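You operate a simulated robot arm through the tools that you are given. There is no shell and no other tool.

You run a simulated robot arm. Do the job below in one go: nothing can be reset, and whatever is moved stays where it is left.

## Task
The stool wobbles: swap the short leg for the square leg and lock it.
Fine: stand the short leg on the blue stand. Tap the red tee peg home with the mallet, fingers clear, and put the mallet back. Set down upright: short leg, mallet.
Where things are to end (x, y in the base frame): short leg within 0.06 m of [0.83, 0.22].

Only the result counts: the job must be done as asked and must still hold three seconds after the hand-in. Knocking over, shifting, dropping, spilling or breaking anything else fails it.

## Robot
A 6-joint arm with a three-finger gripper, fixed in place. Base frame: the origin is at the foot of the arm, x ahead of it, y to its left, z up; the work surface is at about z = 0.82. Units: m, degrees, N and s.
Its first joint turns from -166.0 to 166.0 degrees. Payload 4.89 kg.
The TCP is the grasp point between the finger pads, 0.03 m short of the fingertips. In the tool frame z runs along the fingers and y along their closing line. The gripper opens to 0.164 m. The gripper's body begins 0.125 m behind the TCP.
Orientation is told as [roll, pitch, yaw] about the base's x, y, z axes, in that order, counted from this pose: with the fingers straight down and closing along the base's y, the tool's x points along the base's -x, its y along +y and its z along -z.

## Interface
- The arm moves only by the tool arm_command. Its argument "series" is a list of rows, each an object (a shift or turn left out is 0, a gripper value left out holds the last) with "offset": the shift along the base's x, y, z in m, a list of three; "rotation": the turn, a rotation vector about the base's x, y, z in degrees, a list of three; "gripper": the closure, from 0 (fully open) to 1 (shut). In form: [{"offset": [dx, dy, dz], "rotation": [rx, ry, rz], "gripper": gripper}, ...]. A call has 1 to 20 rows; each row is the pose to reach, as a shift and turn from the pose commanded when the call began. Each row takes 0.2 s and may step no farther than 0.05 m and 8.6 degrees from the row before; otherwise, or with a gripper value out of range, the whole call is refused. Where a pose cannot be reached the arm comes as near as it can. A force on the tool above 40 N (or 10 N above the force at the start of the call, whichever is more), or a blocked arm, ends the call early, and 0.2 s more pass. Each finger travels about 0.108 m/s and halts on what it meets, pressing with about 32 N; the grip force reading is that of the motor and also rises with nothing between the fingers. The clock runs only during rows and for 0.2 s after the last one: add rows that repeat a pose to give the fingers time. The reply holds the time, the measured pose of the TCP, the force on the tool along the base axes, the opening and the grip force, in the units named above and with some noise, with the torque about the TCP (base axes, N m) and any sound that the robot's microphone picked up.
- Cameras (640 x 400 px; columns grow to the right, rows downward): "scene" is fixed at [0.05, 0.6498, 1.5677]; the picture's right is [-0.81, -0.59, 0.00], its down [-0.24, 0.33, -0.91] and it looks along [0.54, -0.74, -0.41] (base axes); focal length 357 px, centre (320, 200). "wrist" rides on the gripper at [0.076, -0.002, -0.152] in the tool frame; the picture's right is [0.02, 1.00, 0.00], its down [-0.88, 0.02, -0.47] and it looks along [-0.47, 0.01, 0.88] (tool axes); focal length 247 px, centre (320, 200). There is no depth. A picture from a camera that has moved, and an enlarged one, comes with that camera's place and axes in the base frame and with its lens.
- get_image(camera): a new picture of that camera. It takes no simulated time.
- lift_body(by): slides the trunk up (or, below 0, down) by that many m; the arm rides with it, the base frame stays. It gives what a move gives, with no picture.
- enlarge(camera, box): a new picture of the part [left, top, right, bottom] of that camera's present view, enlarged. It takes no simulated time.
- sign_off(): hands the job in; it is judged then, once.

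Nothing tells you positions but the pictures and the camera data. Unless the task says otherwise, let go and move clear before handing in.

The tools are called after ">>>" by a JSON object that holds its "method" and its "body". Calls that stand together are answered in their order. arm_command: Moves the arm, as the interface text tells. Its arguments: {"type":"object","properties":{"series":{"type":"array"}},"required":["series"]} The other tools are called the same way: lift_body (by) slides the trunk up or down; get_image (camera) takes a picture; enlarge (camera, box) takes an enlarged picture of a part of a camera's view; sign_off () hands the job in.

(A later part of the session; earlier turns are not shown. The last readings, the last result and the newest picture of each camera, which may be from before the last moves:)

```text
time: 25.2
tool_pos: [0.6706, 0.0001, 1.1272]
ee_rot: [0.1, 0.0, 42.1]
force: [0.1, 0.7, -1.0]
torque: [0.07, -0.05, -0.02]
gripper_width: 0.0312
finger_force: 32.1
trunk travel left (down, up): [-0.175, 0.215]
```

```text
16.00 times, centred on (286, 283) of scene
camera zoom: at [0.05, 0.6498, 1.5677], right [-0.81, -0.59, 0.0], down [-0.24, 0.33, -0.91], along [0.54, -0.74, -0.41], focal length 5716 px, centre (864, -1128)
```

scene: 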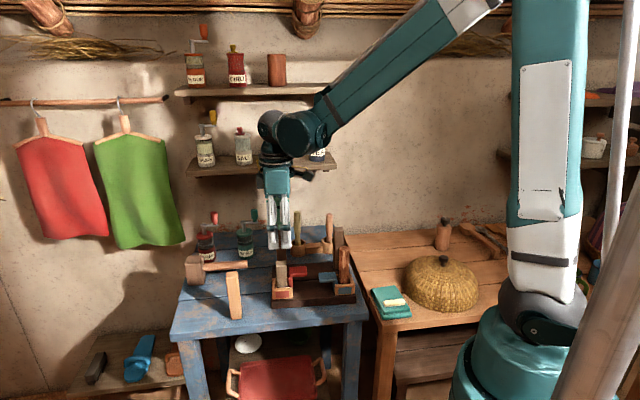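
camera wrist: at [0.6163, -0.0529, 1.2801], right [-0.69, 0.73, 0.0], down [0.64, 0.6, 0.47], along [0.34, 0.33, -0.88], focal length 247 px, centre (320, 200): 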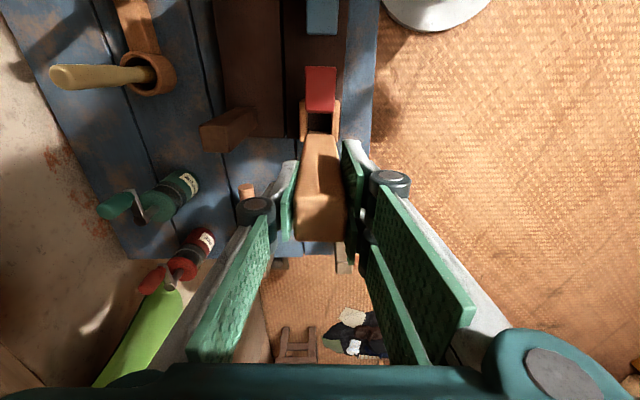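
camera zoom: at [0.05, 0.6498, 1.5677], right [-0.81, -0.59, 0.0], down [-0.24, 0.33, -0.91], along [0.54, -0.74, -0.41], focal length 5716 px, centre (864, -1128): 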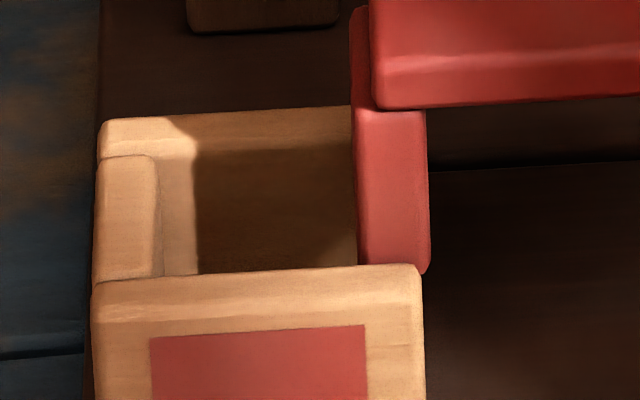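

The socket opening is about 38 mm square, and the 30 mm leg is about 3 mm too close to the far wall. I'll shift 3 mm toward the peg and lower until the leg bottom is just above the socket rim.

>>> {"method": "arm_command", "body": {"series": [{"offset": [-0.0019, -0.0024, 0]}, {"offset": [-0.0019, -0.0024, -0.04]}, {"offset": [-0.0019, -0.0024, -0.08]}, {"offset": [-0.0019, -0.0024, -0.11]}, {"offset": [-0.0019, -0.0024, -0.12]}, {"offset": [-0.0019, -0.0024, -0.12]}]}}

>>> {"method": "enlarge", "body": {"camera": "scene", "box": [270, 268, 302, 293]}}

>>> {"method": "enlarge", "body": {"camera": "wrist", "box": [290, 90, 350, 250]}}

```text
time: 26.6
tool_pos: [0.6703, -0.0024, 1.0057]
ee_rot: [0.0, 0.0, 42.1]
force: [1.0, -1.1, -0.8]
torque: [0.0, 0.05, 0.02]
gripper_width: 0.0314
finger_force: 32.0
trunk travel left (down, up): [-0.175, 0.215]
```

```text
16.00 times, centred on (286, 280) of scene
camera zoom: at [0.05, 0.6498, 1.5677], right [-0.81, -0.59, 0.0], down [-0.24, 0.33, -0.91], along [0.54, -0.74, -0.41], focal length 5716 px, centre (864, -1088)
```

zoom: 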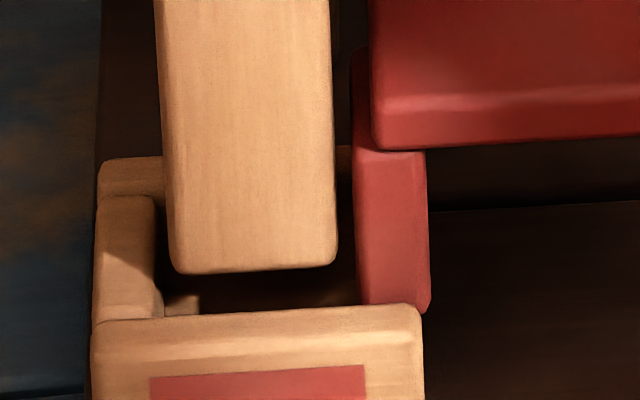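

```text
2.50 times, centred on (320, 170) of wrist
camera zoom: at [0.6149, -0.0556, 1.1598], right [-0.69, 0.73, 0.0], down [0.64, 0.61, 0.47], along [0.34, 0.32, -0.88], focal length 617 px, centre (320, 275)
```

zoom: 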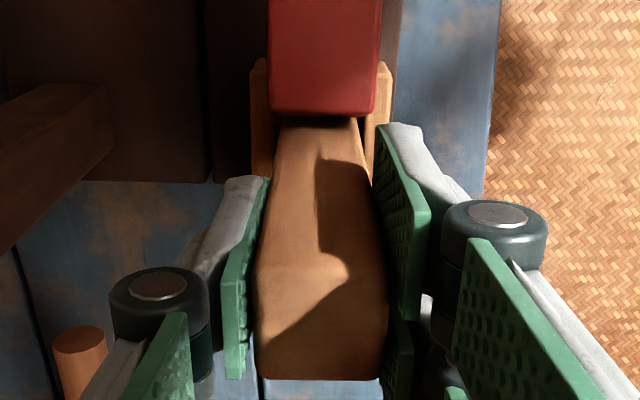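

The leg bottom is centred over the opening with clearance on every side. I'll lower it into the socket slowly, watching the force.

>>> {"method": "arm_command", "body": {"series": [{"offset": [0.0003, -0.0004, -0.006]}, {"offset": [0.0003, -0.0004, -0.012]}, {"offset": [0.0003, -0.0004, -0.018]}, {"offset": [0.0003, -0.0004, -0.024]}, {"offset": [0.0003, -0.0004, -0.029]}, {"offset": [0.0003, -0.0004, -0.032]}, {"offset": [0.0003, -0.0004, -0.032]}]}}

>>> {"method": "enlarge", "body": {"camera": "scene", "box": [270, 263, 302, 293]}}

```text
time: 28.2
tool_pos: [0.6698, -0.0022, 0.9757]
ee_rot: [0.0, 0.0, 42.0]
force: [-0.3, 0.3, -1.1]
torque: [0.04, 0.02, 0.0]
gripper_width: 0.0317
finger_force: 31.7
trunk travel left (down, up): [-0.175, 0.215]
```

```text
13.33 times, centred on (286, 278) of scene
camera zoom: at [0.05, 0.6498, 1.5677], right [-0.81, -0.59, 0.0], down [-0.24, 0.33, -0.91], along [0.54, -0.74, -0.41], focal length 4763 px, centre (773, -840)
```

zoom: 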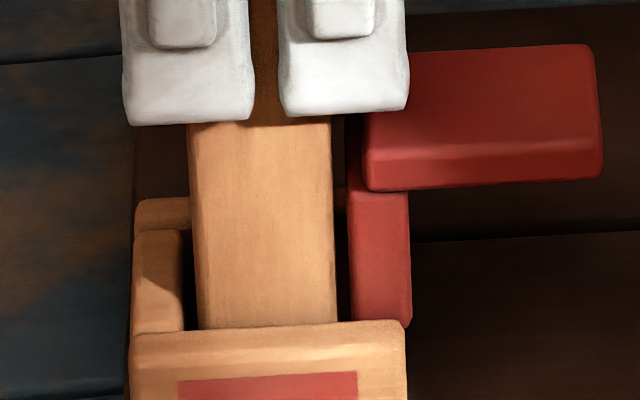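

>>> {"method": "arm_command", "body": {"series": [{"offset": [0, 0, -0.002]}, {"offset": [0, 0, -0.004]}, {"offset": [0, 0, -0.005]}, {"offset": [0, 0, -0.005]}]}}

```text
time: 29.2
tool_pos: [0.6697, -0.0026, 0.9708]
ee_rot: [0.0, 0.0, 42.1]
force: [0.0, 0.2, -0.9]
torque: [-0.04, -0.01, -0.03]
gripper_width: 0.0315
finger_force: 32.0
trunk travel left (down, up): [-0.175, 0.215]
```

>>> {"method": "arm_command", "body": {"series": [{"offset": [0, 0, -0.0015]}, {"offset": [0, 0, -0.003]}, {"offset": [0, 0, -0.004]}, {"offset": [0, 0, -0.004]}]}}

```text
time: 30.2
tool_pos: [0.6691, -0.0033, 0.9653]
ee_rot: [0.0, 0.0, 42.1]
force: [3.4, -1.3, 29.5]
torque: [0.09, -0.24, 0.03]
gripper_width: 0.0315
finger_force: 31.8
trunk travel left (down, up): [-0.175, 0.215]
```

The leg has bottomed out at TCP z of about 0.967. I'll ease the load, then let go and rise.

>>> {"method": "arm_command", "body": {"series": [{"offset": [0, 0, 0.001]}, {"offset": [0, 0, 0.0015]}, {"offset": [0, 0, 0.0015], "gripper": 0.8}, {"offset": [0, 0, 0.0015], "gripper": 0.65}, {"offset": [0, 0, 0.0015], "gripper": 0.5}, {"offset": [0, 0, 0.0015], "gripper": 0.5}]}}

>>> {"method": "enlarge", "body": {"camera": "scene", "box": [250, 220, 330, 300]}}

```text
time: 31.6
tool_pos: [0.6704, -0.0019, 0.9679]
ee_rot: [0.0, 0.0, 42.1]
force: [0.4, 0.8, -0.9]
torque: [0.02, -0.01, -0.03]
gripper_width: 0.0819
finger_force: 0.0
trunk travel left (down, up): [-0.175, 0.215]
```

```text
5.00 times, centred on (290, 260) of scene
camera zoom: at [0.05, 0.6498, 1.5677], right [-0.81, -0.59, 0.0], down [-0.24, 0.33, -0.91], along [0.54, -0.74, -0.41], focal length 1786 px, centre (470, -100)
```

zoom: 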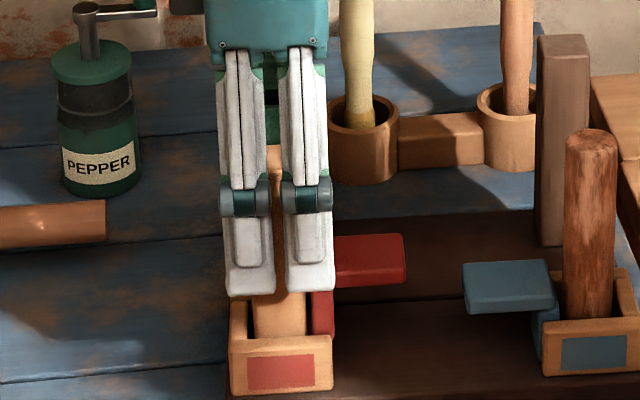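

Released. I'll rise well clear and check that the leg stands straight in its socket.

>>> {"method": "arm_command", "body": {"series": [{"offset": [0, 0, 0.03]}, {"offset": [0, 0, 0.07]}, {"offset": [0, 0, 0.11]}, {"offset": [0, 0, 0.14]}, {"offset": [0, 0, 0.14]}]}}

>>> {"method": "enlarge", "body": {"camera": "scene", "box": [250, 220, 330, 300]}}

>>> {"method": "enlarge", "body": {"camera": "wrist", "box": [270, 60, 370, 160]}}

>>> {"method": "enlarge", "body": {"camera": "scene", "box": [270, 263, 302, 293]}}

```text
time: 32.8
tool_pos: [0.6699, -0.003, 1.1084]
ee_rot: [0.0, 0.0, 42.1]
force: [0.0, -0.1, 0.2]
torque: [-0.01, -0.03, -0.01]
gripper_width: 0.0822
finger_force: 0.0
trunk travel left (down, up): [-0.175, 0.215]
```

```text
5.00 times, centred on (290, 260) of scene
camera zoom: at [0.05, 0.6498, 1.5677], right [-0.81, -0.59, 0.0], down [-0.24, 0.33, -0.91], along [0.54, -0.74, -0.41], focal length 1786 px, centre (470, -100)
```

zoom: 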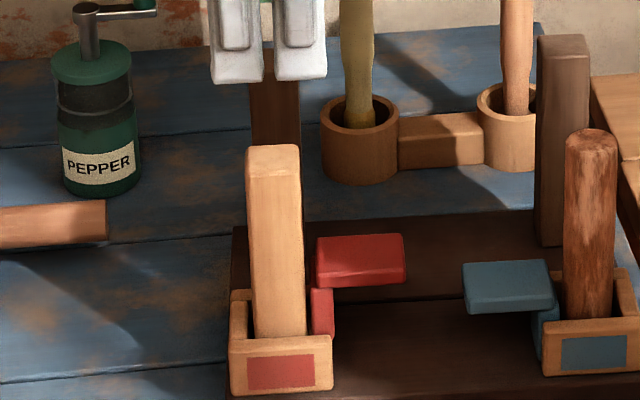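

```text
4.00 times, centred on (320, 110) of wrist
camera zoom: at [0.6147, -0.0557, 1.2611], right [-0.69, 0.73, 0.0], down [0.64, 0.61, 0.47], along [0.34, 0.32, -0.88], focal length 988 px, centre (320, 560)
```

zoom: 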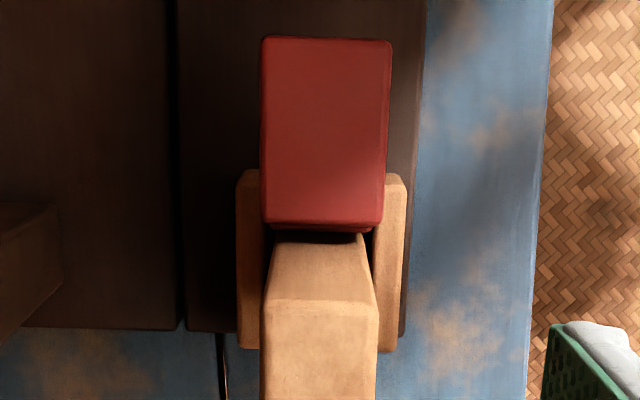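

```text
13.33 times, centred on (286, 278) of scene
camera zoom: at [0.05, 0.6498, 1.5677], right [-0.81, -0.59, 0.0], down [-0.24, 0.33, -0.91], along [0.54, -0.74, -0.41], focal length 4763 px, centre (773, -840)
```

zoom: 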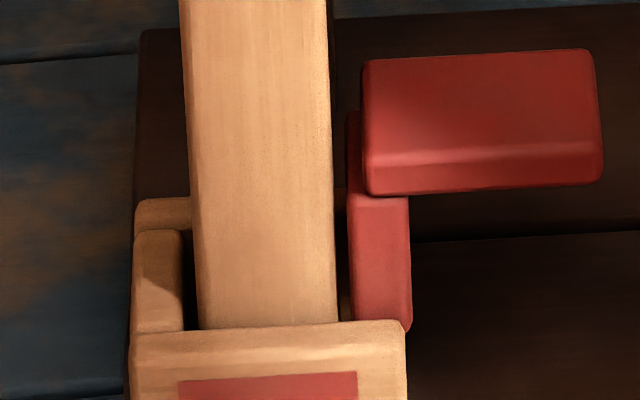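

The square leg stands straight in its socket. Now the mallet: I'll move over its handle, near (0.88, 0.02), and measure it from above.

>>> {"method": "arm_command", "body": {"series": [{"offset": [0.04, 0.005, 0.01]}, {"offset": [0.08, 0.01, 0.01]}, {"offset": [0.12, 0.015, 0.01]}, {"offset": [0.16, 0.02, 0.01]}, {"offset": [0.2, 0.025, 0.01]}, {"offset": [0.2, 0.025, 0.01]}]}}

>>> {"method": "get_image", "body": {"camera": "wrist"}}

>>> {"method": "enlarge", "body": {"camera": "wrist", "box": [250, 70, 390, 210]}}

>>> {"method": "enlarge", "body": {"camera": "scene", "box": [180, 245, 254, 291]}}

```text
time: 34.2
tool_pos: [0.8692, 0.0219, 1.1163]
ee_rot: [0.0, 0.0, 42.1]
force: [0.7, -0.1, -1.1]
torque: [0.01, 0.12, -0.03]
gripper_width: 0.0819
finger_force: 0.1
trunk travel left (down, up): [-0.175, 0.215]
```

```text
taken
camera wrist: at [0.8153, -0.031, 1.27], right [-0.69, 0.73, 0.0], down [0.64, 0.61, 0.47], along [0.34, 0.32, -0.88], focal length 247 px, centre (320, 200)
```

wrist: 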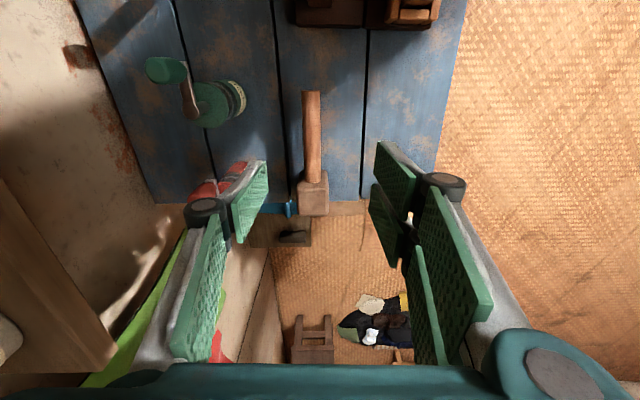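

```text
2.86 times, centred on (320, 140) of wrist
camera zoom: at [0.8153, -0.031, 1.27], right [-0.69, 0.73, 0.0], down [0.64, 0.61, 0.47], along [0.34, 0.32, -0.88], focal length 706 px, centre (320, 371)
```

zoom: 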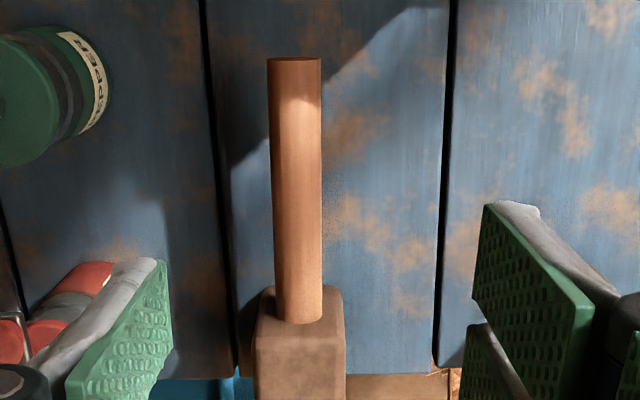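

```text
8.65 times, centred on (217, 268) of scene
camera zoom: at [0.05, 0.6498, 1.5677], right [-0.81, -0.59, 0.0], down [-0.24, 0.33, -0.91], along [0.54, -0.74, -0.41], focal length 3090 px, centre (1211, -388)
```

zoom: 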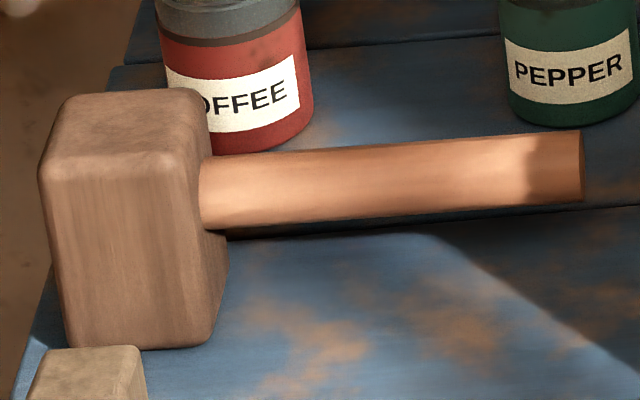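

The mallet stands on its head at about (0.974, 0.090). Its handle lies level at z of about 0.875, about 25 mm thick, pointing back toward the stool. I'll move over the part of the handle near the head and check the alignment.

>>> {"method": "arm_command", "body": {"series": [{"offset": [0.02, 0.01, -0.015]}, {"offset": [0.04, 0.017, -0.035]}, {"offset": [0.05, 0.0236, -0.06]}, {"offset": [0.05, 0.0236, -0.06]}]}}

>>> {"method": "get_image", "body": {"camera": "wrist"}}

>>> {"method": "enlarge", "body": {"camera": "wrist", "box": [250, 70, 390, 210]}}

>>> {"method": "enlarge", "body": {"camera": "scene", "box": [160, 190, 280, 300]}}

```text
time: 35.2
tool_pos: [0.921, 0.0441, 1.0559]
ee_rot: [-0.1, -0.1, 42.1]
force: [0.7, -0.4, -1.1]
torque: [0.03, 0.13, -0.05]
gripper_width: 0.082
finger_force: 0.1
trunk travel left (down, up): [-0.175, 0.215]
```

```text
taken
camera wrist: at [0.8652, -0.0078, 1.2098], right [-0.69, 0.73, 0.0], down [0.64, 0.6, 0.47], along [0.34, 0.32, -0.88], focal length 247 px, centre (320, 200)
```

wrist: 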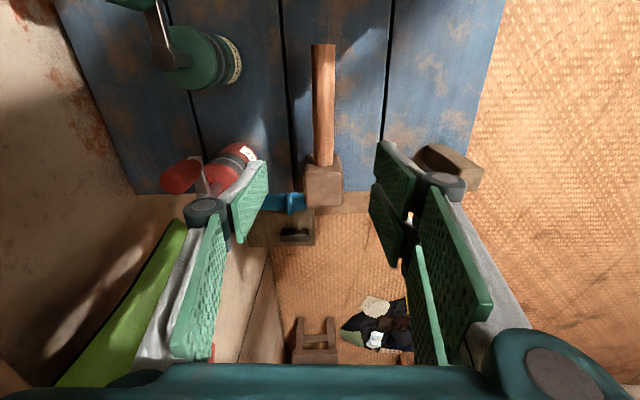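

```text
2.86 times, centred on (320, 140) of wrist
camera zoom: at [0.8652, -0.0078, 1.2098], right [-0.69, 0.73, 0.0], down [0.64, 0.6, 0.47], along [0.34, 0.32, -0.88], focal length 706 px, centre (320, 371)
```

zoom: 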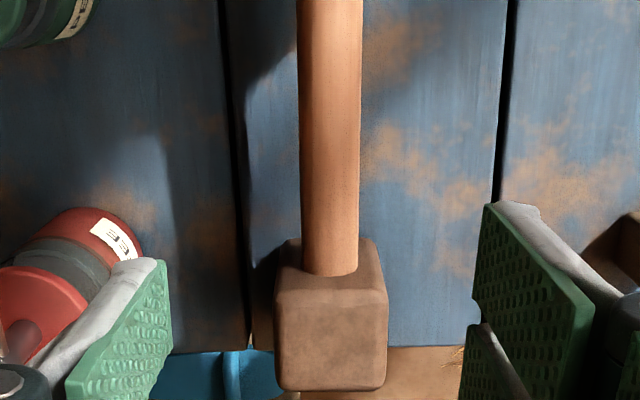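

```text
3.64 times, centred on (220, 245) of scene
camera zoom: at [0.05, 0.6498, 1.5677], right [-0.81, -0.59, 0.0], down [-0.24, 0.33, -0.91], along [0.54, -0.74, -0.41], focal length 1299 px, centre (684, 36)
```

zoom: 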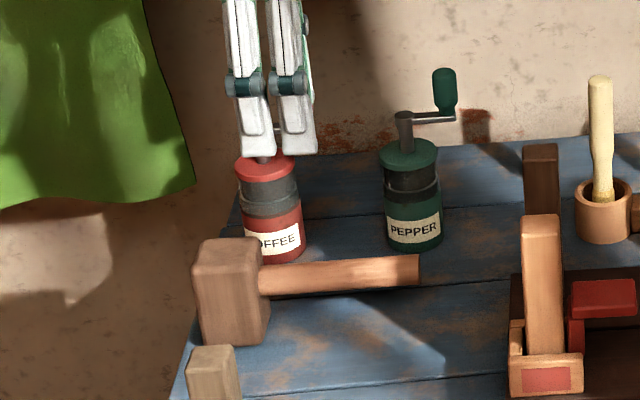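

The handle is 4.5 mm off the finger centre and turned about 1.5°. I'll correct both, go down around it, and check before closing.

>>> {"method": "arm_command", "body": {"series": [{"offset": [-0.003, 0.0033, -0.02], "rotation": [0, 0, 1.5]}, {"offset": [-0.003, 0.0033, -0.06], "rotation": [0, 0, 1.5]}, {"offset": [-0.003, 0.0033, -0.1], "rotation": [0, 0, 1.5]}, {"offset": [-0.003, 0.0033, -0.14], "rotation": [0, 0, 1.5]}, {"offset": [-0.003, 0.0033, -0.17], "rotation": [0, 0, 1.5]}, {"offset": [-0.003, 0.0033, -0.183], "rotation": [0, 0, 1.5]}, {"offset": [-0.003, 0.0033, -0.183], "rotation": [0, 0, 1.5]}]}}

>>> {"method": "get_image", "body": {"camera": "wrist"}}

>>> {"method": "enlarge", "body": {"camera": "scene", "box": [160, 210, 280, 300]}}

```text
time: 36.8
tool_pos: [0.9158, 0.0489, 0.8734]
ee_rot: [0.1, 0.0, 43.6]
force: [0.8, -0.1, 0.6]
torque: [0.0, 0.05, -0.01]
gripper_width: 0.0821
finger_force: 0.2
trunk travel left (down, up): [-0.175, 0.215]
```

```text
taken
camera wrist: at [0.8626, -0.0064, 1.0274], right [-0.71, 0.71, 0.0], down [0.62, 0.62, 0.47], along [0.34, 0.33, -0.88], focal length 247 px, centre (320, 200)
```

wrist: 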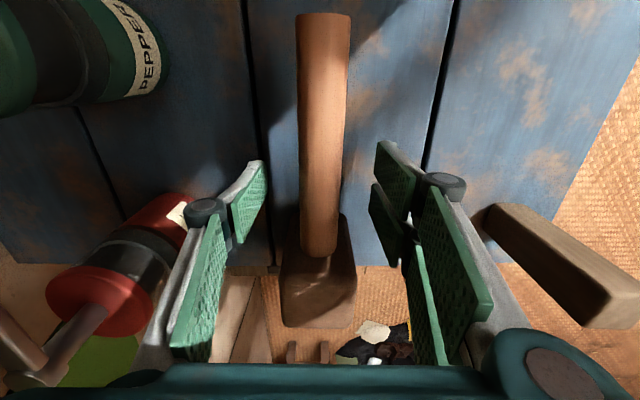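

```text
4.44 times, centred on (220, 255) of scene
camera zoom: at [0.05, 0.6498, 1.5677], right [-0.81, -0.59, 0.0], down [-0.24, 0.33, -0.91], along [0.54, -0.74, -0.41], focal length 1588 px, centre (764, -44)
```

zoom: 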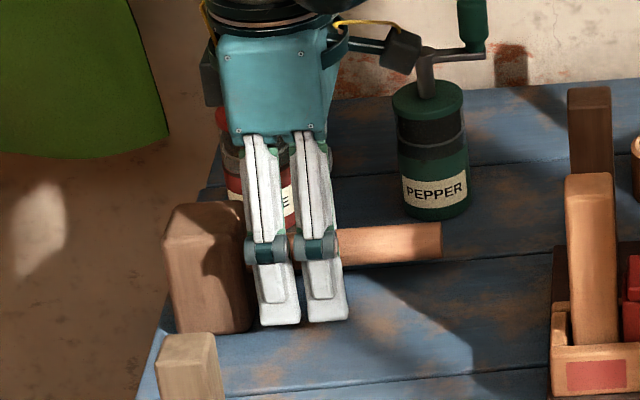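

The handle is centred between the pads with no contact force. Closing now.

>>> {"method": "arm_command", "body": {"series": [{"offset": [0, 0, 0], "gripper": 0.7}, {"offset": [0, 0, 0], "gripper": 1.0}, {"offset": [0, 0, 0], "gripper": 1.0}, {"offset": [0, 0, 0], "gripper": 1.0}, {"offset": [0, 0, 0], "gripper": 1.0}]}}

>>> {"method": "enlarge", "body": {"camera": "scene", "box": [160, 210, 280, 300]}}

>>> {"method": "enlarge", "body": {"camera": "scene", "box": [180, 245, 254, 291]}}

```text
time: 38.0
tool_pos: [0.9157, 0.048, 0.874]
ee_rot: [-0.1, -0.1, 43.6]
force: [1.0, -0.5, -0.6]
torque: [-0.29, -0.23, -0.28]
gripper_width: 0.0252
finger_force: 32.2
trunk travel left (down, up): [-0.175, 0.215]
```

```text
4.44 times, centred on (220, 255) of scene
camera zoom: at [0.05, 0.6498, 1.5677], right [-0.81, -0.59, 0.0], down [-0.24, 0.33, -0.91], along [0.54, -0.74, -0.41], focal length 1588 px, centre (764, -44)
```

zoom: 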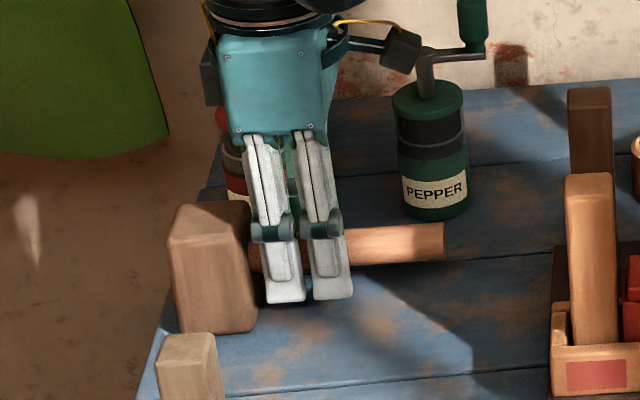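

```text
8.65 times, centred on (217, 268) of scene
camera zoom: at [0.05, 0.6498, 1.5677], right [-0.81, -0.59, 0.0], down [-0.24, 0.33, -0.91], along [0.54, -0.74, -0.41], focal length 3090 px, centre (1211, -388)
```

zoom: 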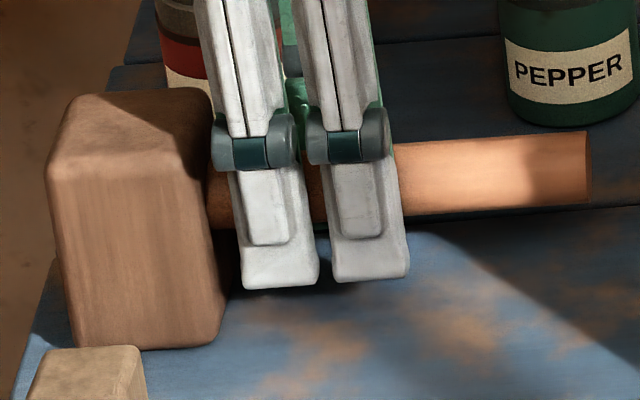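

It's gripped at 25 mm (the mallet crept about 3 mm while closing, which I can undo when I set it back). I'll lift slowly and check that the head doesn't droop.

>>> {"method": "arm_command", "body": {"series": [{"offset": [0, 0, 0.01]}, {"offset": [0, 0, 0.025]}, {"offset": [0, 0, 0.05]}, {"offset": [0, 0, 0.05]}]}}

>>> {"method": "enlarge", "body": {"camera": "scene", "box": [160, 200, 280, 300]}}

```text
time: 39.0
tool_pos: [0.9169, 0.0497, 0.9247]
ee_rot: [0.0, 0.0, 43.6]
force: [0.4, 0.3, -0.9]
torque: [-0.02, 0.02, 0.02]
gripper_width: 0.0001
finger_force: 32.1
trunk travel left (down, up): [-0.175, 0.215]
```

```text
4.00 times, centred on (220, 250) of scene
camera zoom: at [0.05, 0.6498, 1.5677], right [-0.81, -0.59, 0.0], down [-0.24, 0.33, -0.91], along [0.54, -0.74, -0.41], focal length 1429 px, centre (720, 0)
```

zoom: 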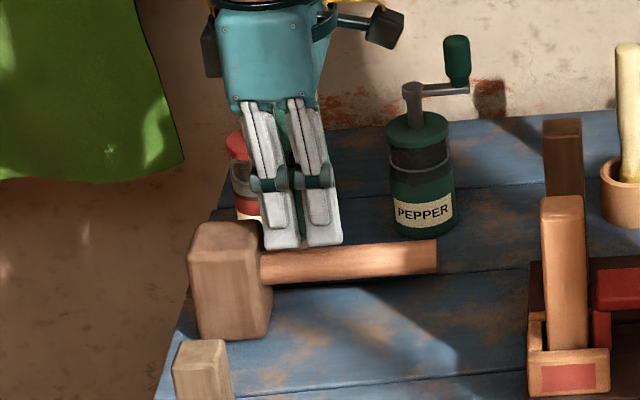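

The handle slipped out: the gripper is shut on nothing and the mallet is back on its head, shifted a few millimetres. The head must be too heavy for a grip on the handle. I'll rise, reopen and look again, since gripping the head itself near the balance point may hold better.

>>> {"method": "arm_command", "body": {"series": [{"offset": [0, 0, 0.04]}, {"offset": [0, 0, 0.08]}, {"offset": [0, 0, 0.12]}, {"offset": [0, 0, 0.13], "gripper": 0.5}, {"offset": [0, 0, 0.13], "gripper": 0.4}, {"offset": [0, 0, 0.13], "gripper": 0.4}, {"offset": [0, 0, 0.13], "gripper": 0.4}]}}

>>> {"method": "get_image", "body": {"camera": "wrist"}}

>>> {"method": "enlarge", "body": {"camera": "wrist", "box": [250, 70, 390, 210]}}

>>> {"method": "enlarge", "body": {"camera": "scene", "box": [180, 245, 254, 291]}}

```text
time: 40.6
tool_pos: [0.9154, 0.049, 1.0544]
ee_rot: [0.1, -0.1, 43.6]
force: [0.4, 0.1, -0.5]
torque: [0.01, 0.04, 0.02]
gripper_width: 0.0983
finger_force: 0.1
trunk travel left (down, up): [-0.175, 0.215]
```

```text
taken
camera wrist: at [0.8629, -0.0052, 1.2079], right [-0.71, 0.71, 0.0], down [0.62, 0.62, 0.47], along [0.34, 0.33, -0.88], focal length 247 px, centre (320, 200)
```

wrist: 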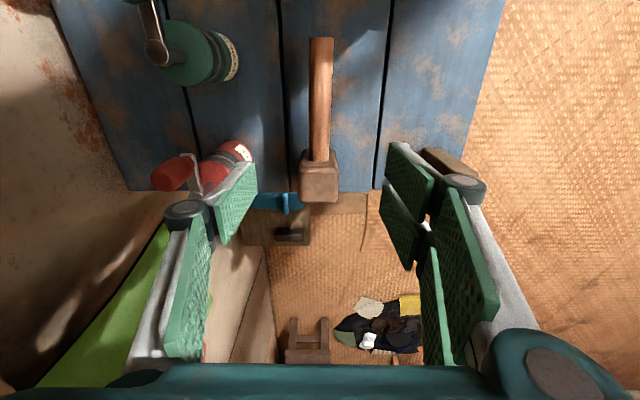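

```text
2.86 times, centred on (320, 140) of wrist
camera zoom: at [0.8629, -0.0052, 1.2079], right [-0.71, 0.71, 0.0], down [0.62, 0.62, 0.47], along [0.34, 0.33, -0.88], focal length 706 px, centre (320, 371)
```

zoom: 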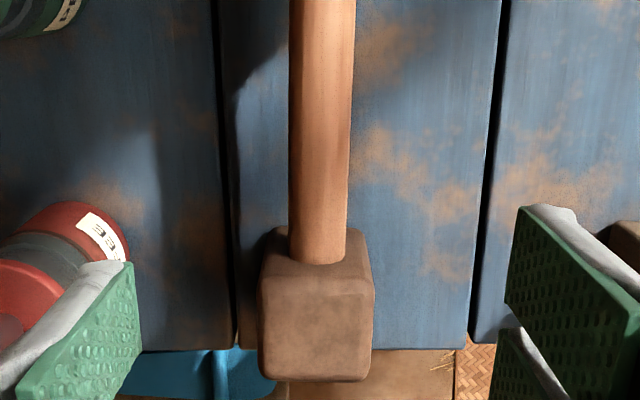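

```text
8.65 times, centred on (217, 268) of scene
camera zoom: at [0.05, 0.6498, 1.5677], right [-0.81, -0.59, 0.0], down [-0.24, 0.33, -0.91], along [0.54, -0.74, -0.41], focal length 3090 px, centre (1211, -388)
```

zoom: 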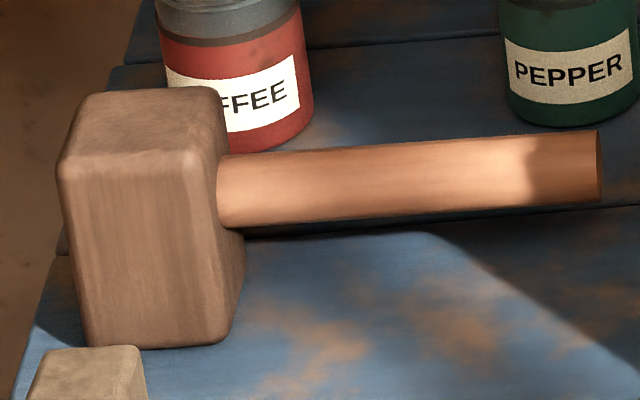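

The mallet head's top face is about 52 mm square, centred near (0.965, 0.092), and within reach. I'll move above it with a narrow opening, which keeps the fingers clear of the coffee grinder, and check.

>>> {"method": "arm_command", "body": {"series": [{"offset": [0.015, 0.013, 0.0], "gripper": 0.585}, {"offset": [0.03, 0.026, 0.0], "gripper": 0.585}, {"offset": [0.043, 0.0377, 0.0], "gripper": 0.585}, {"offset": [0.043, 0.0377, 0.0], "gripper": 0.585}]}}

>>> {"method": "get_image", "body": {"camera": "wrist"}}

>>> {"method": "enlarge", "body": {"camera": "wrist", "box": [250, 70, 390, 210]}}

>>> {"method": "enlarge", "body": {"camera": "scene", "box": [160, 190, 280, 300]}}

```text
time: 41.6
tool_pos: [0.9596, 0.0878, 1.0541]
ee_rot: [0.1, 0.0, 43.7]
force: [0.3, 0.6, -0.3]
torque: [0.0, 0.06, 0.02]
gripper_width: 0.068
finger_force: 0.1
trunk travel left (down, up): [-0.175, 0.215]
```

```text
taken
camera wrist: at [0.9067, 0.0324, 1.2078], right [-0.71, 0.71, 0.0], down [0.62, 0.62, 0.47], along [0.34, 0.33, -0.88], focal length 247 px, centre (320, 200)
```

wrist: 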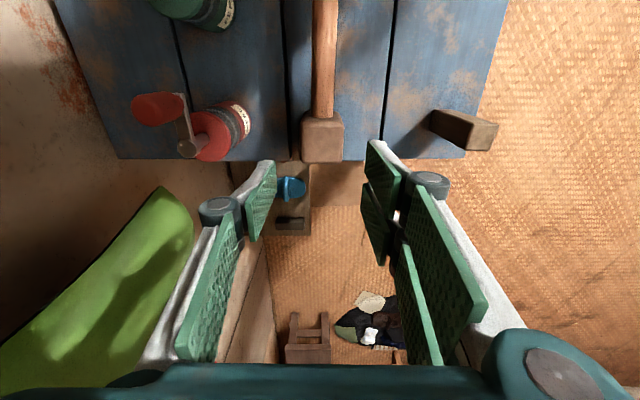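

```text
2.86 times, centred on (320, 140) of wrist
camera zoom: at [0.9067, 0.0324, 1.2078], right [-0.71, 0.71, 0.0], down [0.62, 0.62, 0.47], along [0.34, 0.33, -0.88], focal length 706 px, centre (320, 371)
```

zoom: 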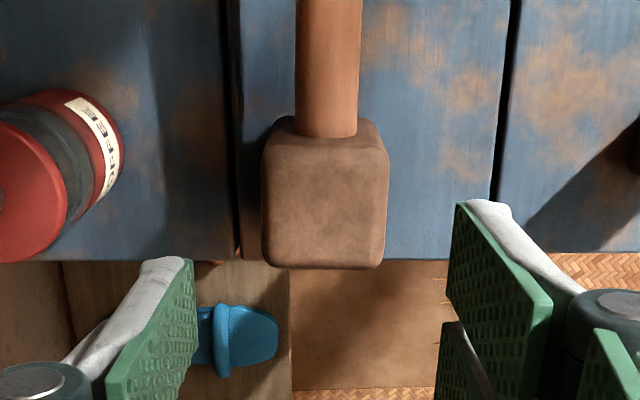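

```text
3.64 times, centred on (220, 245) of scene
camera zoom: at [0.05, 0.6498, 1.5677], right [-0.81, -0.59, 0.0], down [-0.24, 0.33, -0.91], along [0.54, -0.74, -0.41], focal length 1299 px, centre (684, 36)
```

zoom: 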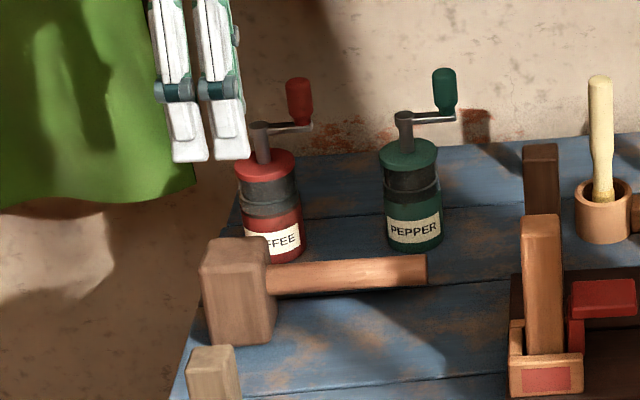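

The head is now 2 mm off the finger centre and 8 mm ahead of the TCP, as planned for balance. I'll correct sideways and go down around it.

>>> {"method": "arm_command", "body": {"series": [{"offset": [-0.0015, 0.0016, -0.03]}, {"offset": [-0.0015, 0.0016, -0.07]}, {"offset": [-0.0015, 0.0016, -0.105]}, {"offset": [-0.0015, 0.0016, -0.105]}]}}

>>> {"method": "get_image", "body": {"camera": "wrist"}}

>>> {"method": "enlarge", "body": {"camera": "scene", "box": [160, 200, 270, 300]}}

```text
time: 42.6
tool_pos: [0.957, 0.0887, 0.9482]
ee_rot: [0.0, -0.1, 43.6]
force: [0.4, 0.3, -0.9]
torque: [-0.03, 0.11, 0.02]
gripper_width: 0.0679
finger_force: 0.1
trunk travel left (down, up): [-0.175, 0.215]
```

```text
taken
camera wrist: at [0.9048, 0.034, 1.1021], right [-0.71, 0.71, 0.0], down [0.62, 0.62, 0.47], along [0.34, 0.33, -0.88], focal length 247 px, centre (320, 200)
```

wrist: 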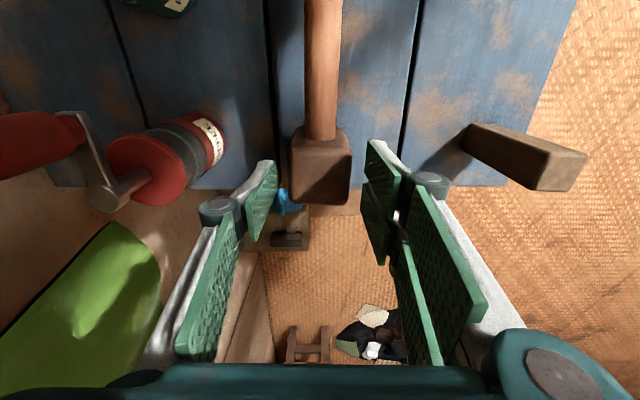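

```text
4.00 times, centred on (215, 250) of scene
camera zoom: at [0.05, 0.6498, 1.5677], right [-0.81, -0.59, 0.0], down [-0.24, 0.33, -0.91], along [0.54, -0.74, -0.41], focal length 1429 px, centre (740, 0)
```

zoom: 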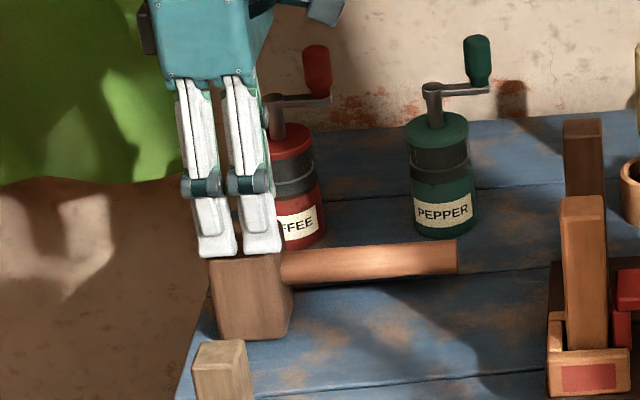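

>>> {"method": "arm_command", "body": {"series": [{"offset": [0, 0, -0.015]}, {"offset": [0, 0, -0.03]}, {"offset": [0, 0, -0.05]}, {"offset": [0, 0, -0.067]}, {"offset": [0, 0, -0.067]}]}}

>>> {"method": "get_image", "body": {"camera": "wrist"}}

>>> {"method": "enlarge", "body": {"camera": "scene", "box": [160, 200, 270, 300]}}

```text
time: 43.8
tool_pos: [0.9568, 0.0877, 0.8821]
ee_rot: [0.1, 0.0, 43.6]
force: [-0.1, 0.5, 0.2]
torque: [0.0, -0.01, 0.0]
gripper_width: 0.068
finger_force: 0.1
trunk travel left (down, up): [-0.175, 0.215]
```

```text
taken
camera wrist: at [0.9043, 0.034, 1.036], right [-0.71, 0.71, 0.0], down [0.62, 0.62, 0.47], along [0.34, 0.33, -0.88], focal length 247 px, centre (320, 200)
```

wrist: 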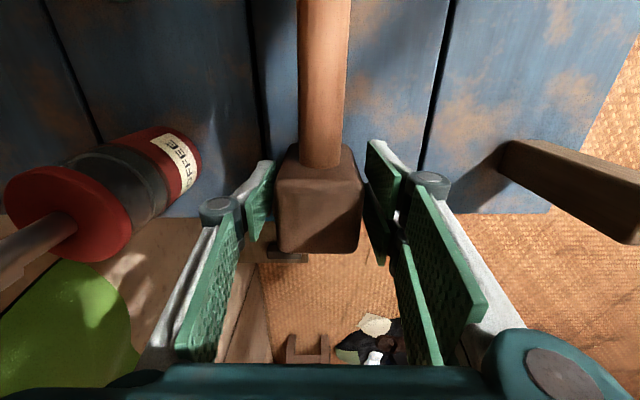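

```text
4.00 times, centred on (215, 250) of scene
camera zoom: at [0.05, 0.6498, 1.5677], right [-0.81, -0.59, 0.0], down [-0.24, 0.33, -0.91], along [0.54, -0.74, -0.41], focal length 1429 px, centre (740, 0)
```

zoom: 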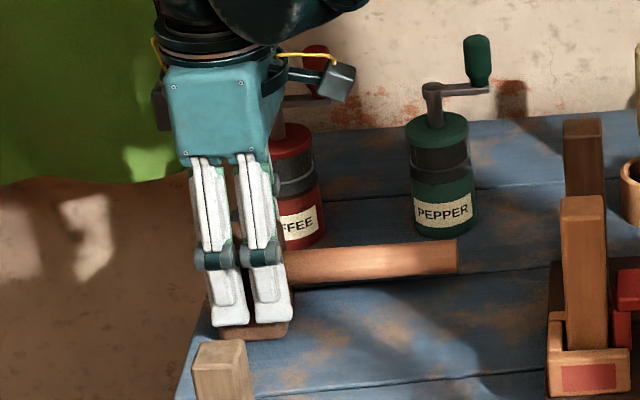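

The fingers straddle the head without touching anything. Closing gently on the head.

>>> {"method": "arm_command", "body": {"series": [{"offset": [0, 0, 0], "gripper": 0.64}, {"offset": [0, 0, 0], "gripper": 0.67}, {"offset": [0, 0, 0], "gripper": 0.7}, {"offset": [0, 0, 0], "gripper": 1.0}, {"offset": [0, 0, 0], "gripper": 1.0}, {"offset": [0, 0, 0], "gripper": 1.0}]}}

>>> {"method": "enlarge", "body": {"camera": "scene", "box": [180, 245, 254, 291]}}

```text
time: 45.2
tool_pos: [0.9577, 0.0887, 0.8836]
ee_rot: [0.0, 0.1, 43.7]
force: [-0.4, 1.5, 0.6]
torque: [-0.05, 0.03, 0.02]
gripper_width: 0.0546
finger_force: 31.6
trunk travel left (down, up): [-0.175, 0.215]
```

```text
8.65 times, centred on (217, 268) of scene
camera zoom: at [0.05, 0.6498, 1.5677], right [-0.81, -0.59, 0.0], down [-0.24, 0.33, -0.91], along [0.54, -0.74, -0.41], focal length 3090 px, centre (1211, -388)
```

zoom: 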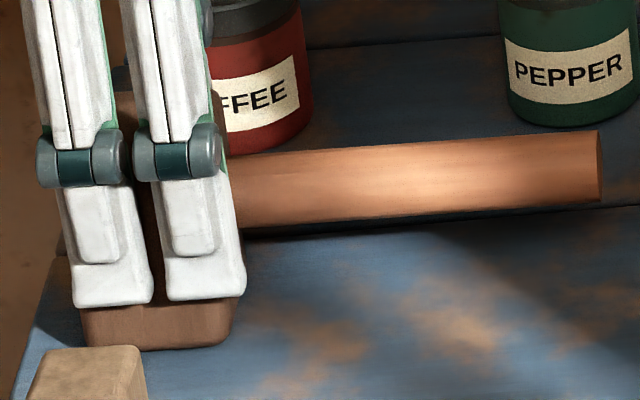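

The head is gripped at 54.6 mm and the mallet didn't shift. I'll lift slowly and check the hold.

>>> {"method": "arm_command", "body": {"series": [{"offset": [0, 0, 0.003]}, {"offset": [0, 0, 0.008]}, {"offset": [0, 0, 0.014]}, {"offset": [0, 0, 0.02]}, {"offset": [0, 0, 0.02]}]}}

>>> {"method": "enlarge", "body": {"camera": "scene", "box": [180, 235, 254, 291]}}

```text
time: 46.4
tool_pos: [0.9573, 0.0884, 0.9013]
ee_rot: [0.0, 0.0, 43.5]
force: [0.0, -0.1, -1.9]
torque: [0.03, -0.04, 0.02]
gripper_width: 0.0542
finger_force: 31.7
trunk travel left (down, up): [-0.175, 0.215]
```

```text
7.14 times, centred on (217, 263) of scene
camera zoom: at [0.05, 0.6498, 1.5677], right [-0.81, -0.59, 0.0], down [-0.24, 0.33, -0.91], along [0.54, -0.74, -0.41], focal length 2552 px, centre (1056, -250)
```

zoom: 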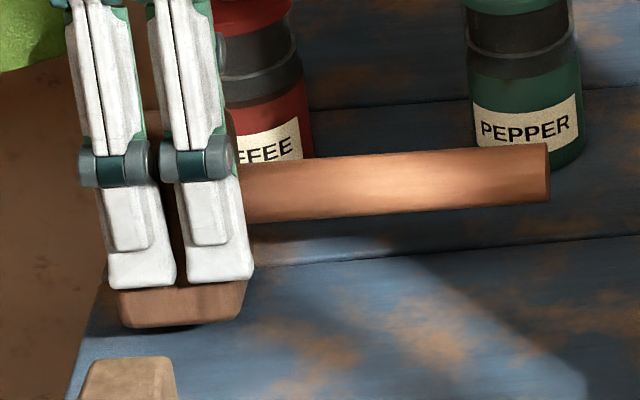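

The mallet lifts cleanly, weighs about 0.2 kg and stays level. I'll raise it higher and check that it doesn't sag before carrying it over.

>>> {"method": "arm_command", "body": {"series": [{"offset": [0, 0, 0.02]}, {"offset": [0, 0, 0.05]}, {"offset": [0, 0, 0.09]}, {"offset": [0, 0, 0.13]}, {"offset": [0, 0, 0.17]}, {"offset": [0, 0, 0.2]}, {"offset": [0, 0, 0.207]}, {"offset": [0, 0, 0.207]}]}}

>>> {"method": "get_image", "body": {"camera": "wrist"}}

>>> {"method": "enlarge", "body": {"camera": "scene", "box": [150, 170, 290, 290]}}

```text
time: 48.2
tool_pos: [0.9576, 0.089, 1.1101]
ee_rot: [0.1, 0.1, 43.6]
force: [0.4, 0.8, -0.9]
torque: [0.02, -0.05, -0.01]
gripper_width: 0.0546
finger_force: 32.2
trunk travel left (down, up): [-0.175, 0.215]
```

```text
taken
camera wrist: at [0.9048, 0.0343, 1.264], right [-0.71, 0.71, 0.0], down [0.62, 0.62, 0.47], along [0.34, 0.33, -0.88], focal length 247 px, centre (320, 200)
```

wrist: 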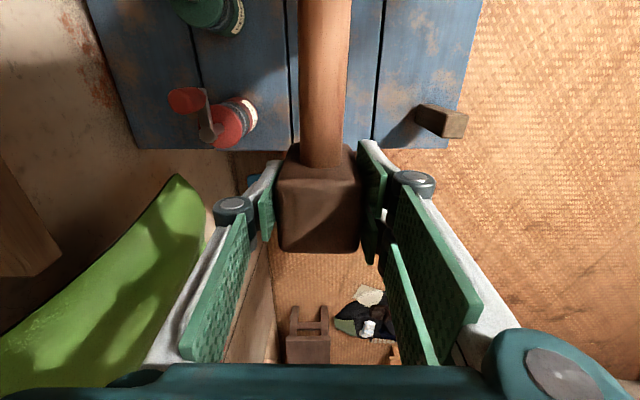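

```text
3.33 times, centred on (220, 230) of scene
camera zoom: at [0.05, 0.6498, 1.5677], right [-0.81, -0.59, 0.0], down [-0.24, 0.33, -0.91], along [0.54, -0.74, -0.41], focal length 1191 px, centre (653, 100)
```

zoom: 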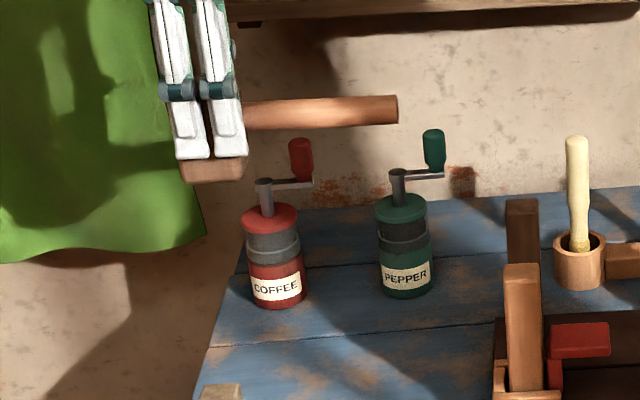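

The mallet is held level. I'll carry it to above the red bar, turning it about 24° so the handle misses the round leg.

>>> {"method": "arm_command", "body": {"series": [{"offset": [-0.02, -0.008, 0], "rotation": [0, 0, -1.5]}, {"offset": [-0.055, -0.0217, 0], "rotation": [0, 0, -4]}, {"offset": [-0.095, -0.0375, 0], "rotation": [0, 0, -7]}, {"offset": [-0.135, -0.0533, 0], "rotation": [0, 0, -10]}, {"offset": [-0.175, -0.069, 0], "rotation": [0, 0, -13]}, {"offset": [-0.215, -0.0848, 0], "rotation": [0, 0, -16]}, {"offset": [-0.255, -0.1006, 0], "rotation": [0, 0, -19]}, {"offset": [-0.295, -0.1164, 0], "rotation": [0, 0, -21.5]}, {"offset": [-0.325, -0.1282, 0], "rotation": [0, 0, -23]}, {"offset": [-0.3394, -0.1339, 0], "rotation": [0, 0, -23.6]}, {"offset": [-0.3394, -0.1339, 0], "rotation": [0, 0, -23.6]}]}}

>>> {"method": "get_image", "body": {"camera": "wrist"}}

>>> {"method": "enlarge", "body": {"camera": "scene", "box": [250, 190, 370, 310]}}

```text
time: 50.6
tool_pos: [0.6175, -0.0454, 1.1097]
ee_rot: [0.1, 0.0, 20.0]
force: [-1.5, -0.7, -1.9]
torque: [0.02, -0.12, 0.03]
gripper_width: 0.0544
finger_force: 32.1
trunk travel left (down, up): [-0.175, 0.215]
```

```text
taken
camera wrist: at [0.5474, -0.0744, 1.2636], right [-0.36, 0.93, 0.0], down [0.82, 0.32, 0.47], along [0.44, 0.17, -0.88], focal length 247 px, centre (320, 200)
```

wrist: 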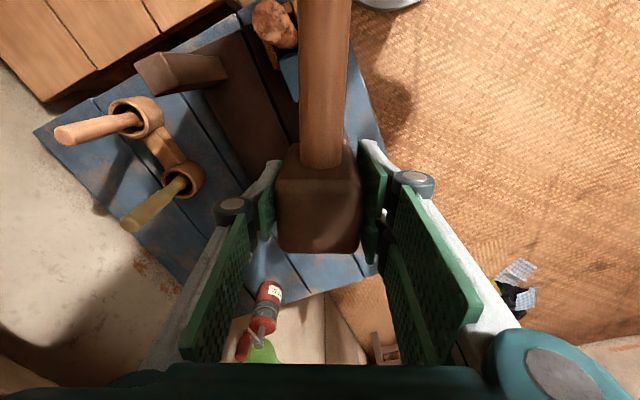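

```text
3.33 times, centred on (310, 250) of scene
camera zoom: at [0.05, 0.6498, 1.5677], right [-0.81, -0.59, 0.0], down [-0.24, 0.33, -0.91], along [0.54, -0.74, -0.41], focal length 1191 px, centre (353, 33)
```

zoom: 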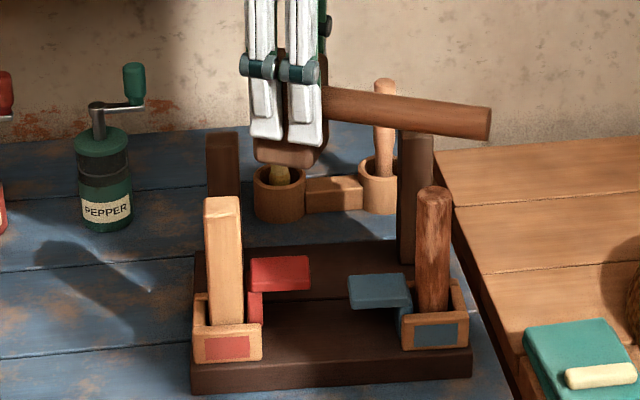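

The head is above the red bar and the handle passes clear of the round leg. I'll descend to about 2 cm above the bar and check the clearances.

>>> {"method": "arm_command", "body": {"series": [{"offset": [0, 0, -0.03]}, {"offset": [0, 0, -0.06]}, {"offset": [0, 0, -0.085]}, {"offset": [0, 0, -0.1]}, {"offset": [0, 0, -0.1]}]}}

>>> {"method": "enlarge", "body": {"camera": "scene", "box": [265, 220, 345, 300]}}

>>> {"method": "get_image", "body": {"camera": "wrist"}}

```text
time: 51.8
tool_pos: [0.6194, -0.0463, 1.0107]
ee_rot: [0.1, 0.0, 19.9]
force: [-0.5, 1.2, -2.4]
torque: [0.03, -0.04, 0.0]
gripper_width: 0.0547
finger_force: 31.8
trunk travel left (down, up): [-0.175, 0.215]
```

```text
5.00 times, centred on (305, 260) of scene
camera zoom: at [0.05, 0.6498, 1.5677], right [-0.81, -0.59, 0.0], down [-0.24, 0.33, -0.91], along [0.54, -0.74, -0.41], focal length 1786 px, centre (395, -100)
```

zoom: 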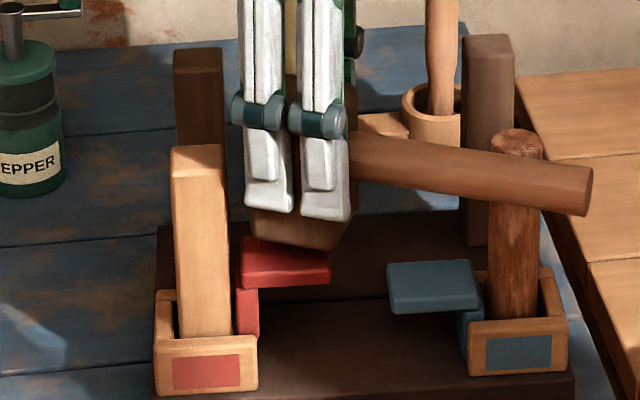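

```text
taken
camera wrist: at [0.5482, -0.0749, 1.1633], right [-0.36, 0.93, 0.0], down [0.82, 0.32, 0.47], along [0.44, 0.17, -0.88], focal length 247 px, centre (320, 200)
```

wrist: 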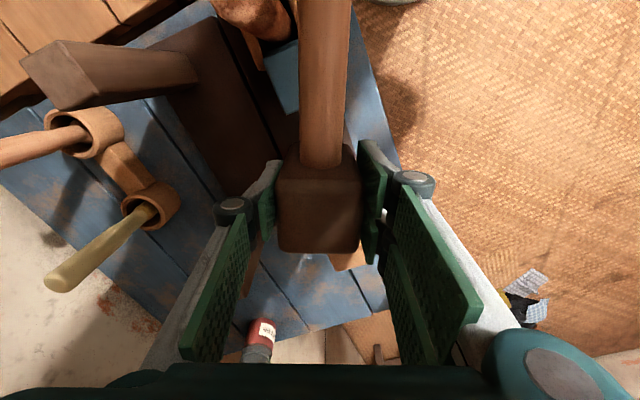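

There's about 1 cm of clearance to the new leg, the fingertips are well above the bar, and the head overlaps the bar. First gentle tap: a quick 3.5 cm down, then back up.

>>> {"method": "arm_command", "body": {"series": [{"offset": [0, 0, -0.012]}, {"offset": [0, 0, -0.034]}, {"offset": [0, 0, -0.034]}, {"offset": [0, 0, 0.0]}, {"offset": [0, 0, 0.0]}]}}

>>> {"method": "enlarge", "body": {"camera": "scene", "box": [265, 220, 345, 300]}}

```text
time: 53.0
tool_pos: [0.6173, -0.0466, 1.0101]
ee_rot: [0.0, -0.1, 19.9]
force: [-0.1, 0.6, -2.1]
torque: [0.02, -0.05, 0.0]
gripper_width: 0.0546
finger_force: 32.3
trunk travel left (down, up): [-0.175, 0.215]
```

```text
5.00 times, centred on (305, 260) of scene
camera zoom: at [0.05, 0.6498, 1.5677], right [-0.81, -0.59, 0.0], down [-0.24, 0.33, -0.91], along [0.54, -0.74, -0.41], focal length 1786 px, centre (395, -100)
```

zoom: 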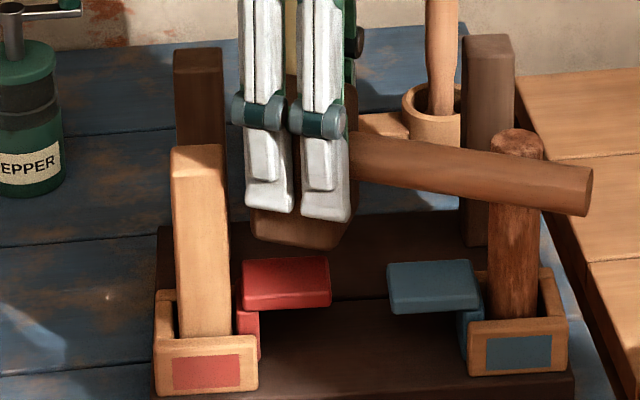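

The tap drove the peg down about 15 mm, and it's still about 7 mm higher than the blue one. Second tap, a bit deeper.

>>> {"method": "arm_command", "body": {"series": [{"offset": [0, 0, -0.02]}, {"offset": [0, 0, -0.041]}, {"offset": [0, 0, -0.041]}, {"offset": [0, 0, 0.0]}, {"offset": [0, 0, 0.0]}]}}

>>> {"method": "enlarge", "body": {"camera": "scene", "box": [265, 220, 345, 300]}}

```text
time: 54.2
tool_pos: [0.6175, -0.0464, 1.0094]
ee_rot: [0.0, 0.0, 20.0]
force: [0.3, 0.4, -2.7]
torque: [0.06, -0.02, -0.01]
gripper_width: 0.0543
finger_force: 32.1
trunk travel left (down, up): [-0.175, 0.215]
```

```text
5.00 times, centred on (305, 260) of scene
camera zoom: at [0.05, 0.6498, 1.5677], right [-0.81, -0.59, 0.0], down [-0.24, 0.33, -0.91], along [0.54, -0.74, -0.41], focal length 1786 px, centre (395, -100)
```

zoom: 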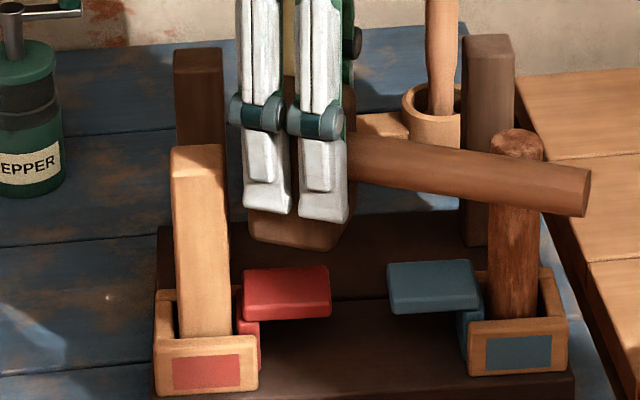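

The red bar now looks level with the blue one. One more push, slower this time, to feel whether it has reached its stop.

>>> {"method": "arm_command", "body": {"series": [{"offset": [0, 0, -0.025]}, {"offset": [0, 0, -0.038]}, {"offset": [0, 0, -0.042]}, {"offset": [0, 0, -0.044]}, {"offset": [0, 0, -0.046]}]}}

>>> {"method": "enlarge", "body": {"camera": "scene", "box": [265, 220, 345, 300]}}

```text
time: 55.4
tool_pos: [0.618, -0.0458, 0.964]
ee_rot: [-0.1, 0.0, 20.0]
force: [5.4, -1.0, 22.2]
torque: [0.2, -0.36, -0.07]
gripper_width: 0.0545
finger_force: 32.6
trunk travel left (down, up): [-0.175, 0.215]
```

```text
5.00 times, centred on (305, 260) of scene
camera zoom: at [0.05, 0.6498, 1.5677], right [-0.81, -0.59, 0.0], down [-0.24, 0.33, -0.91], along [0.54, -0.74, -0.41], focal length 1786 px, centre (395, -100)
```

zoom: 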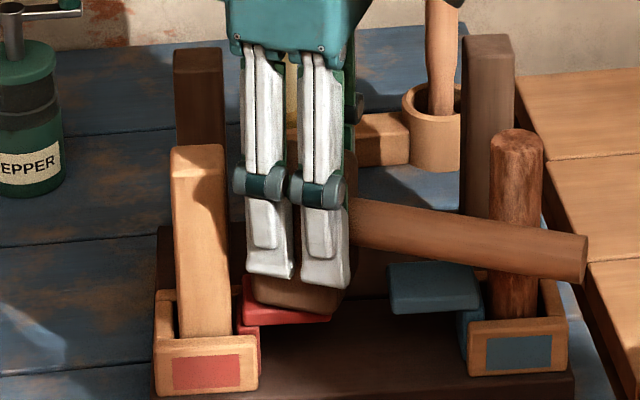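

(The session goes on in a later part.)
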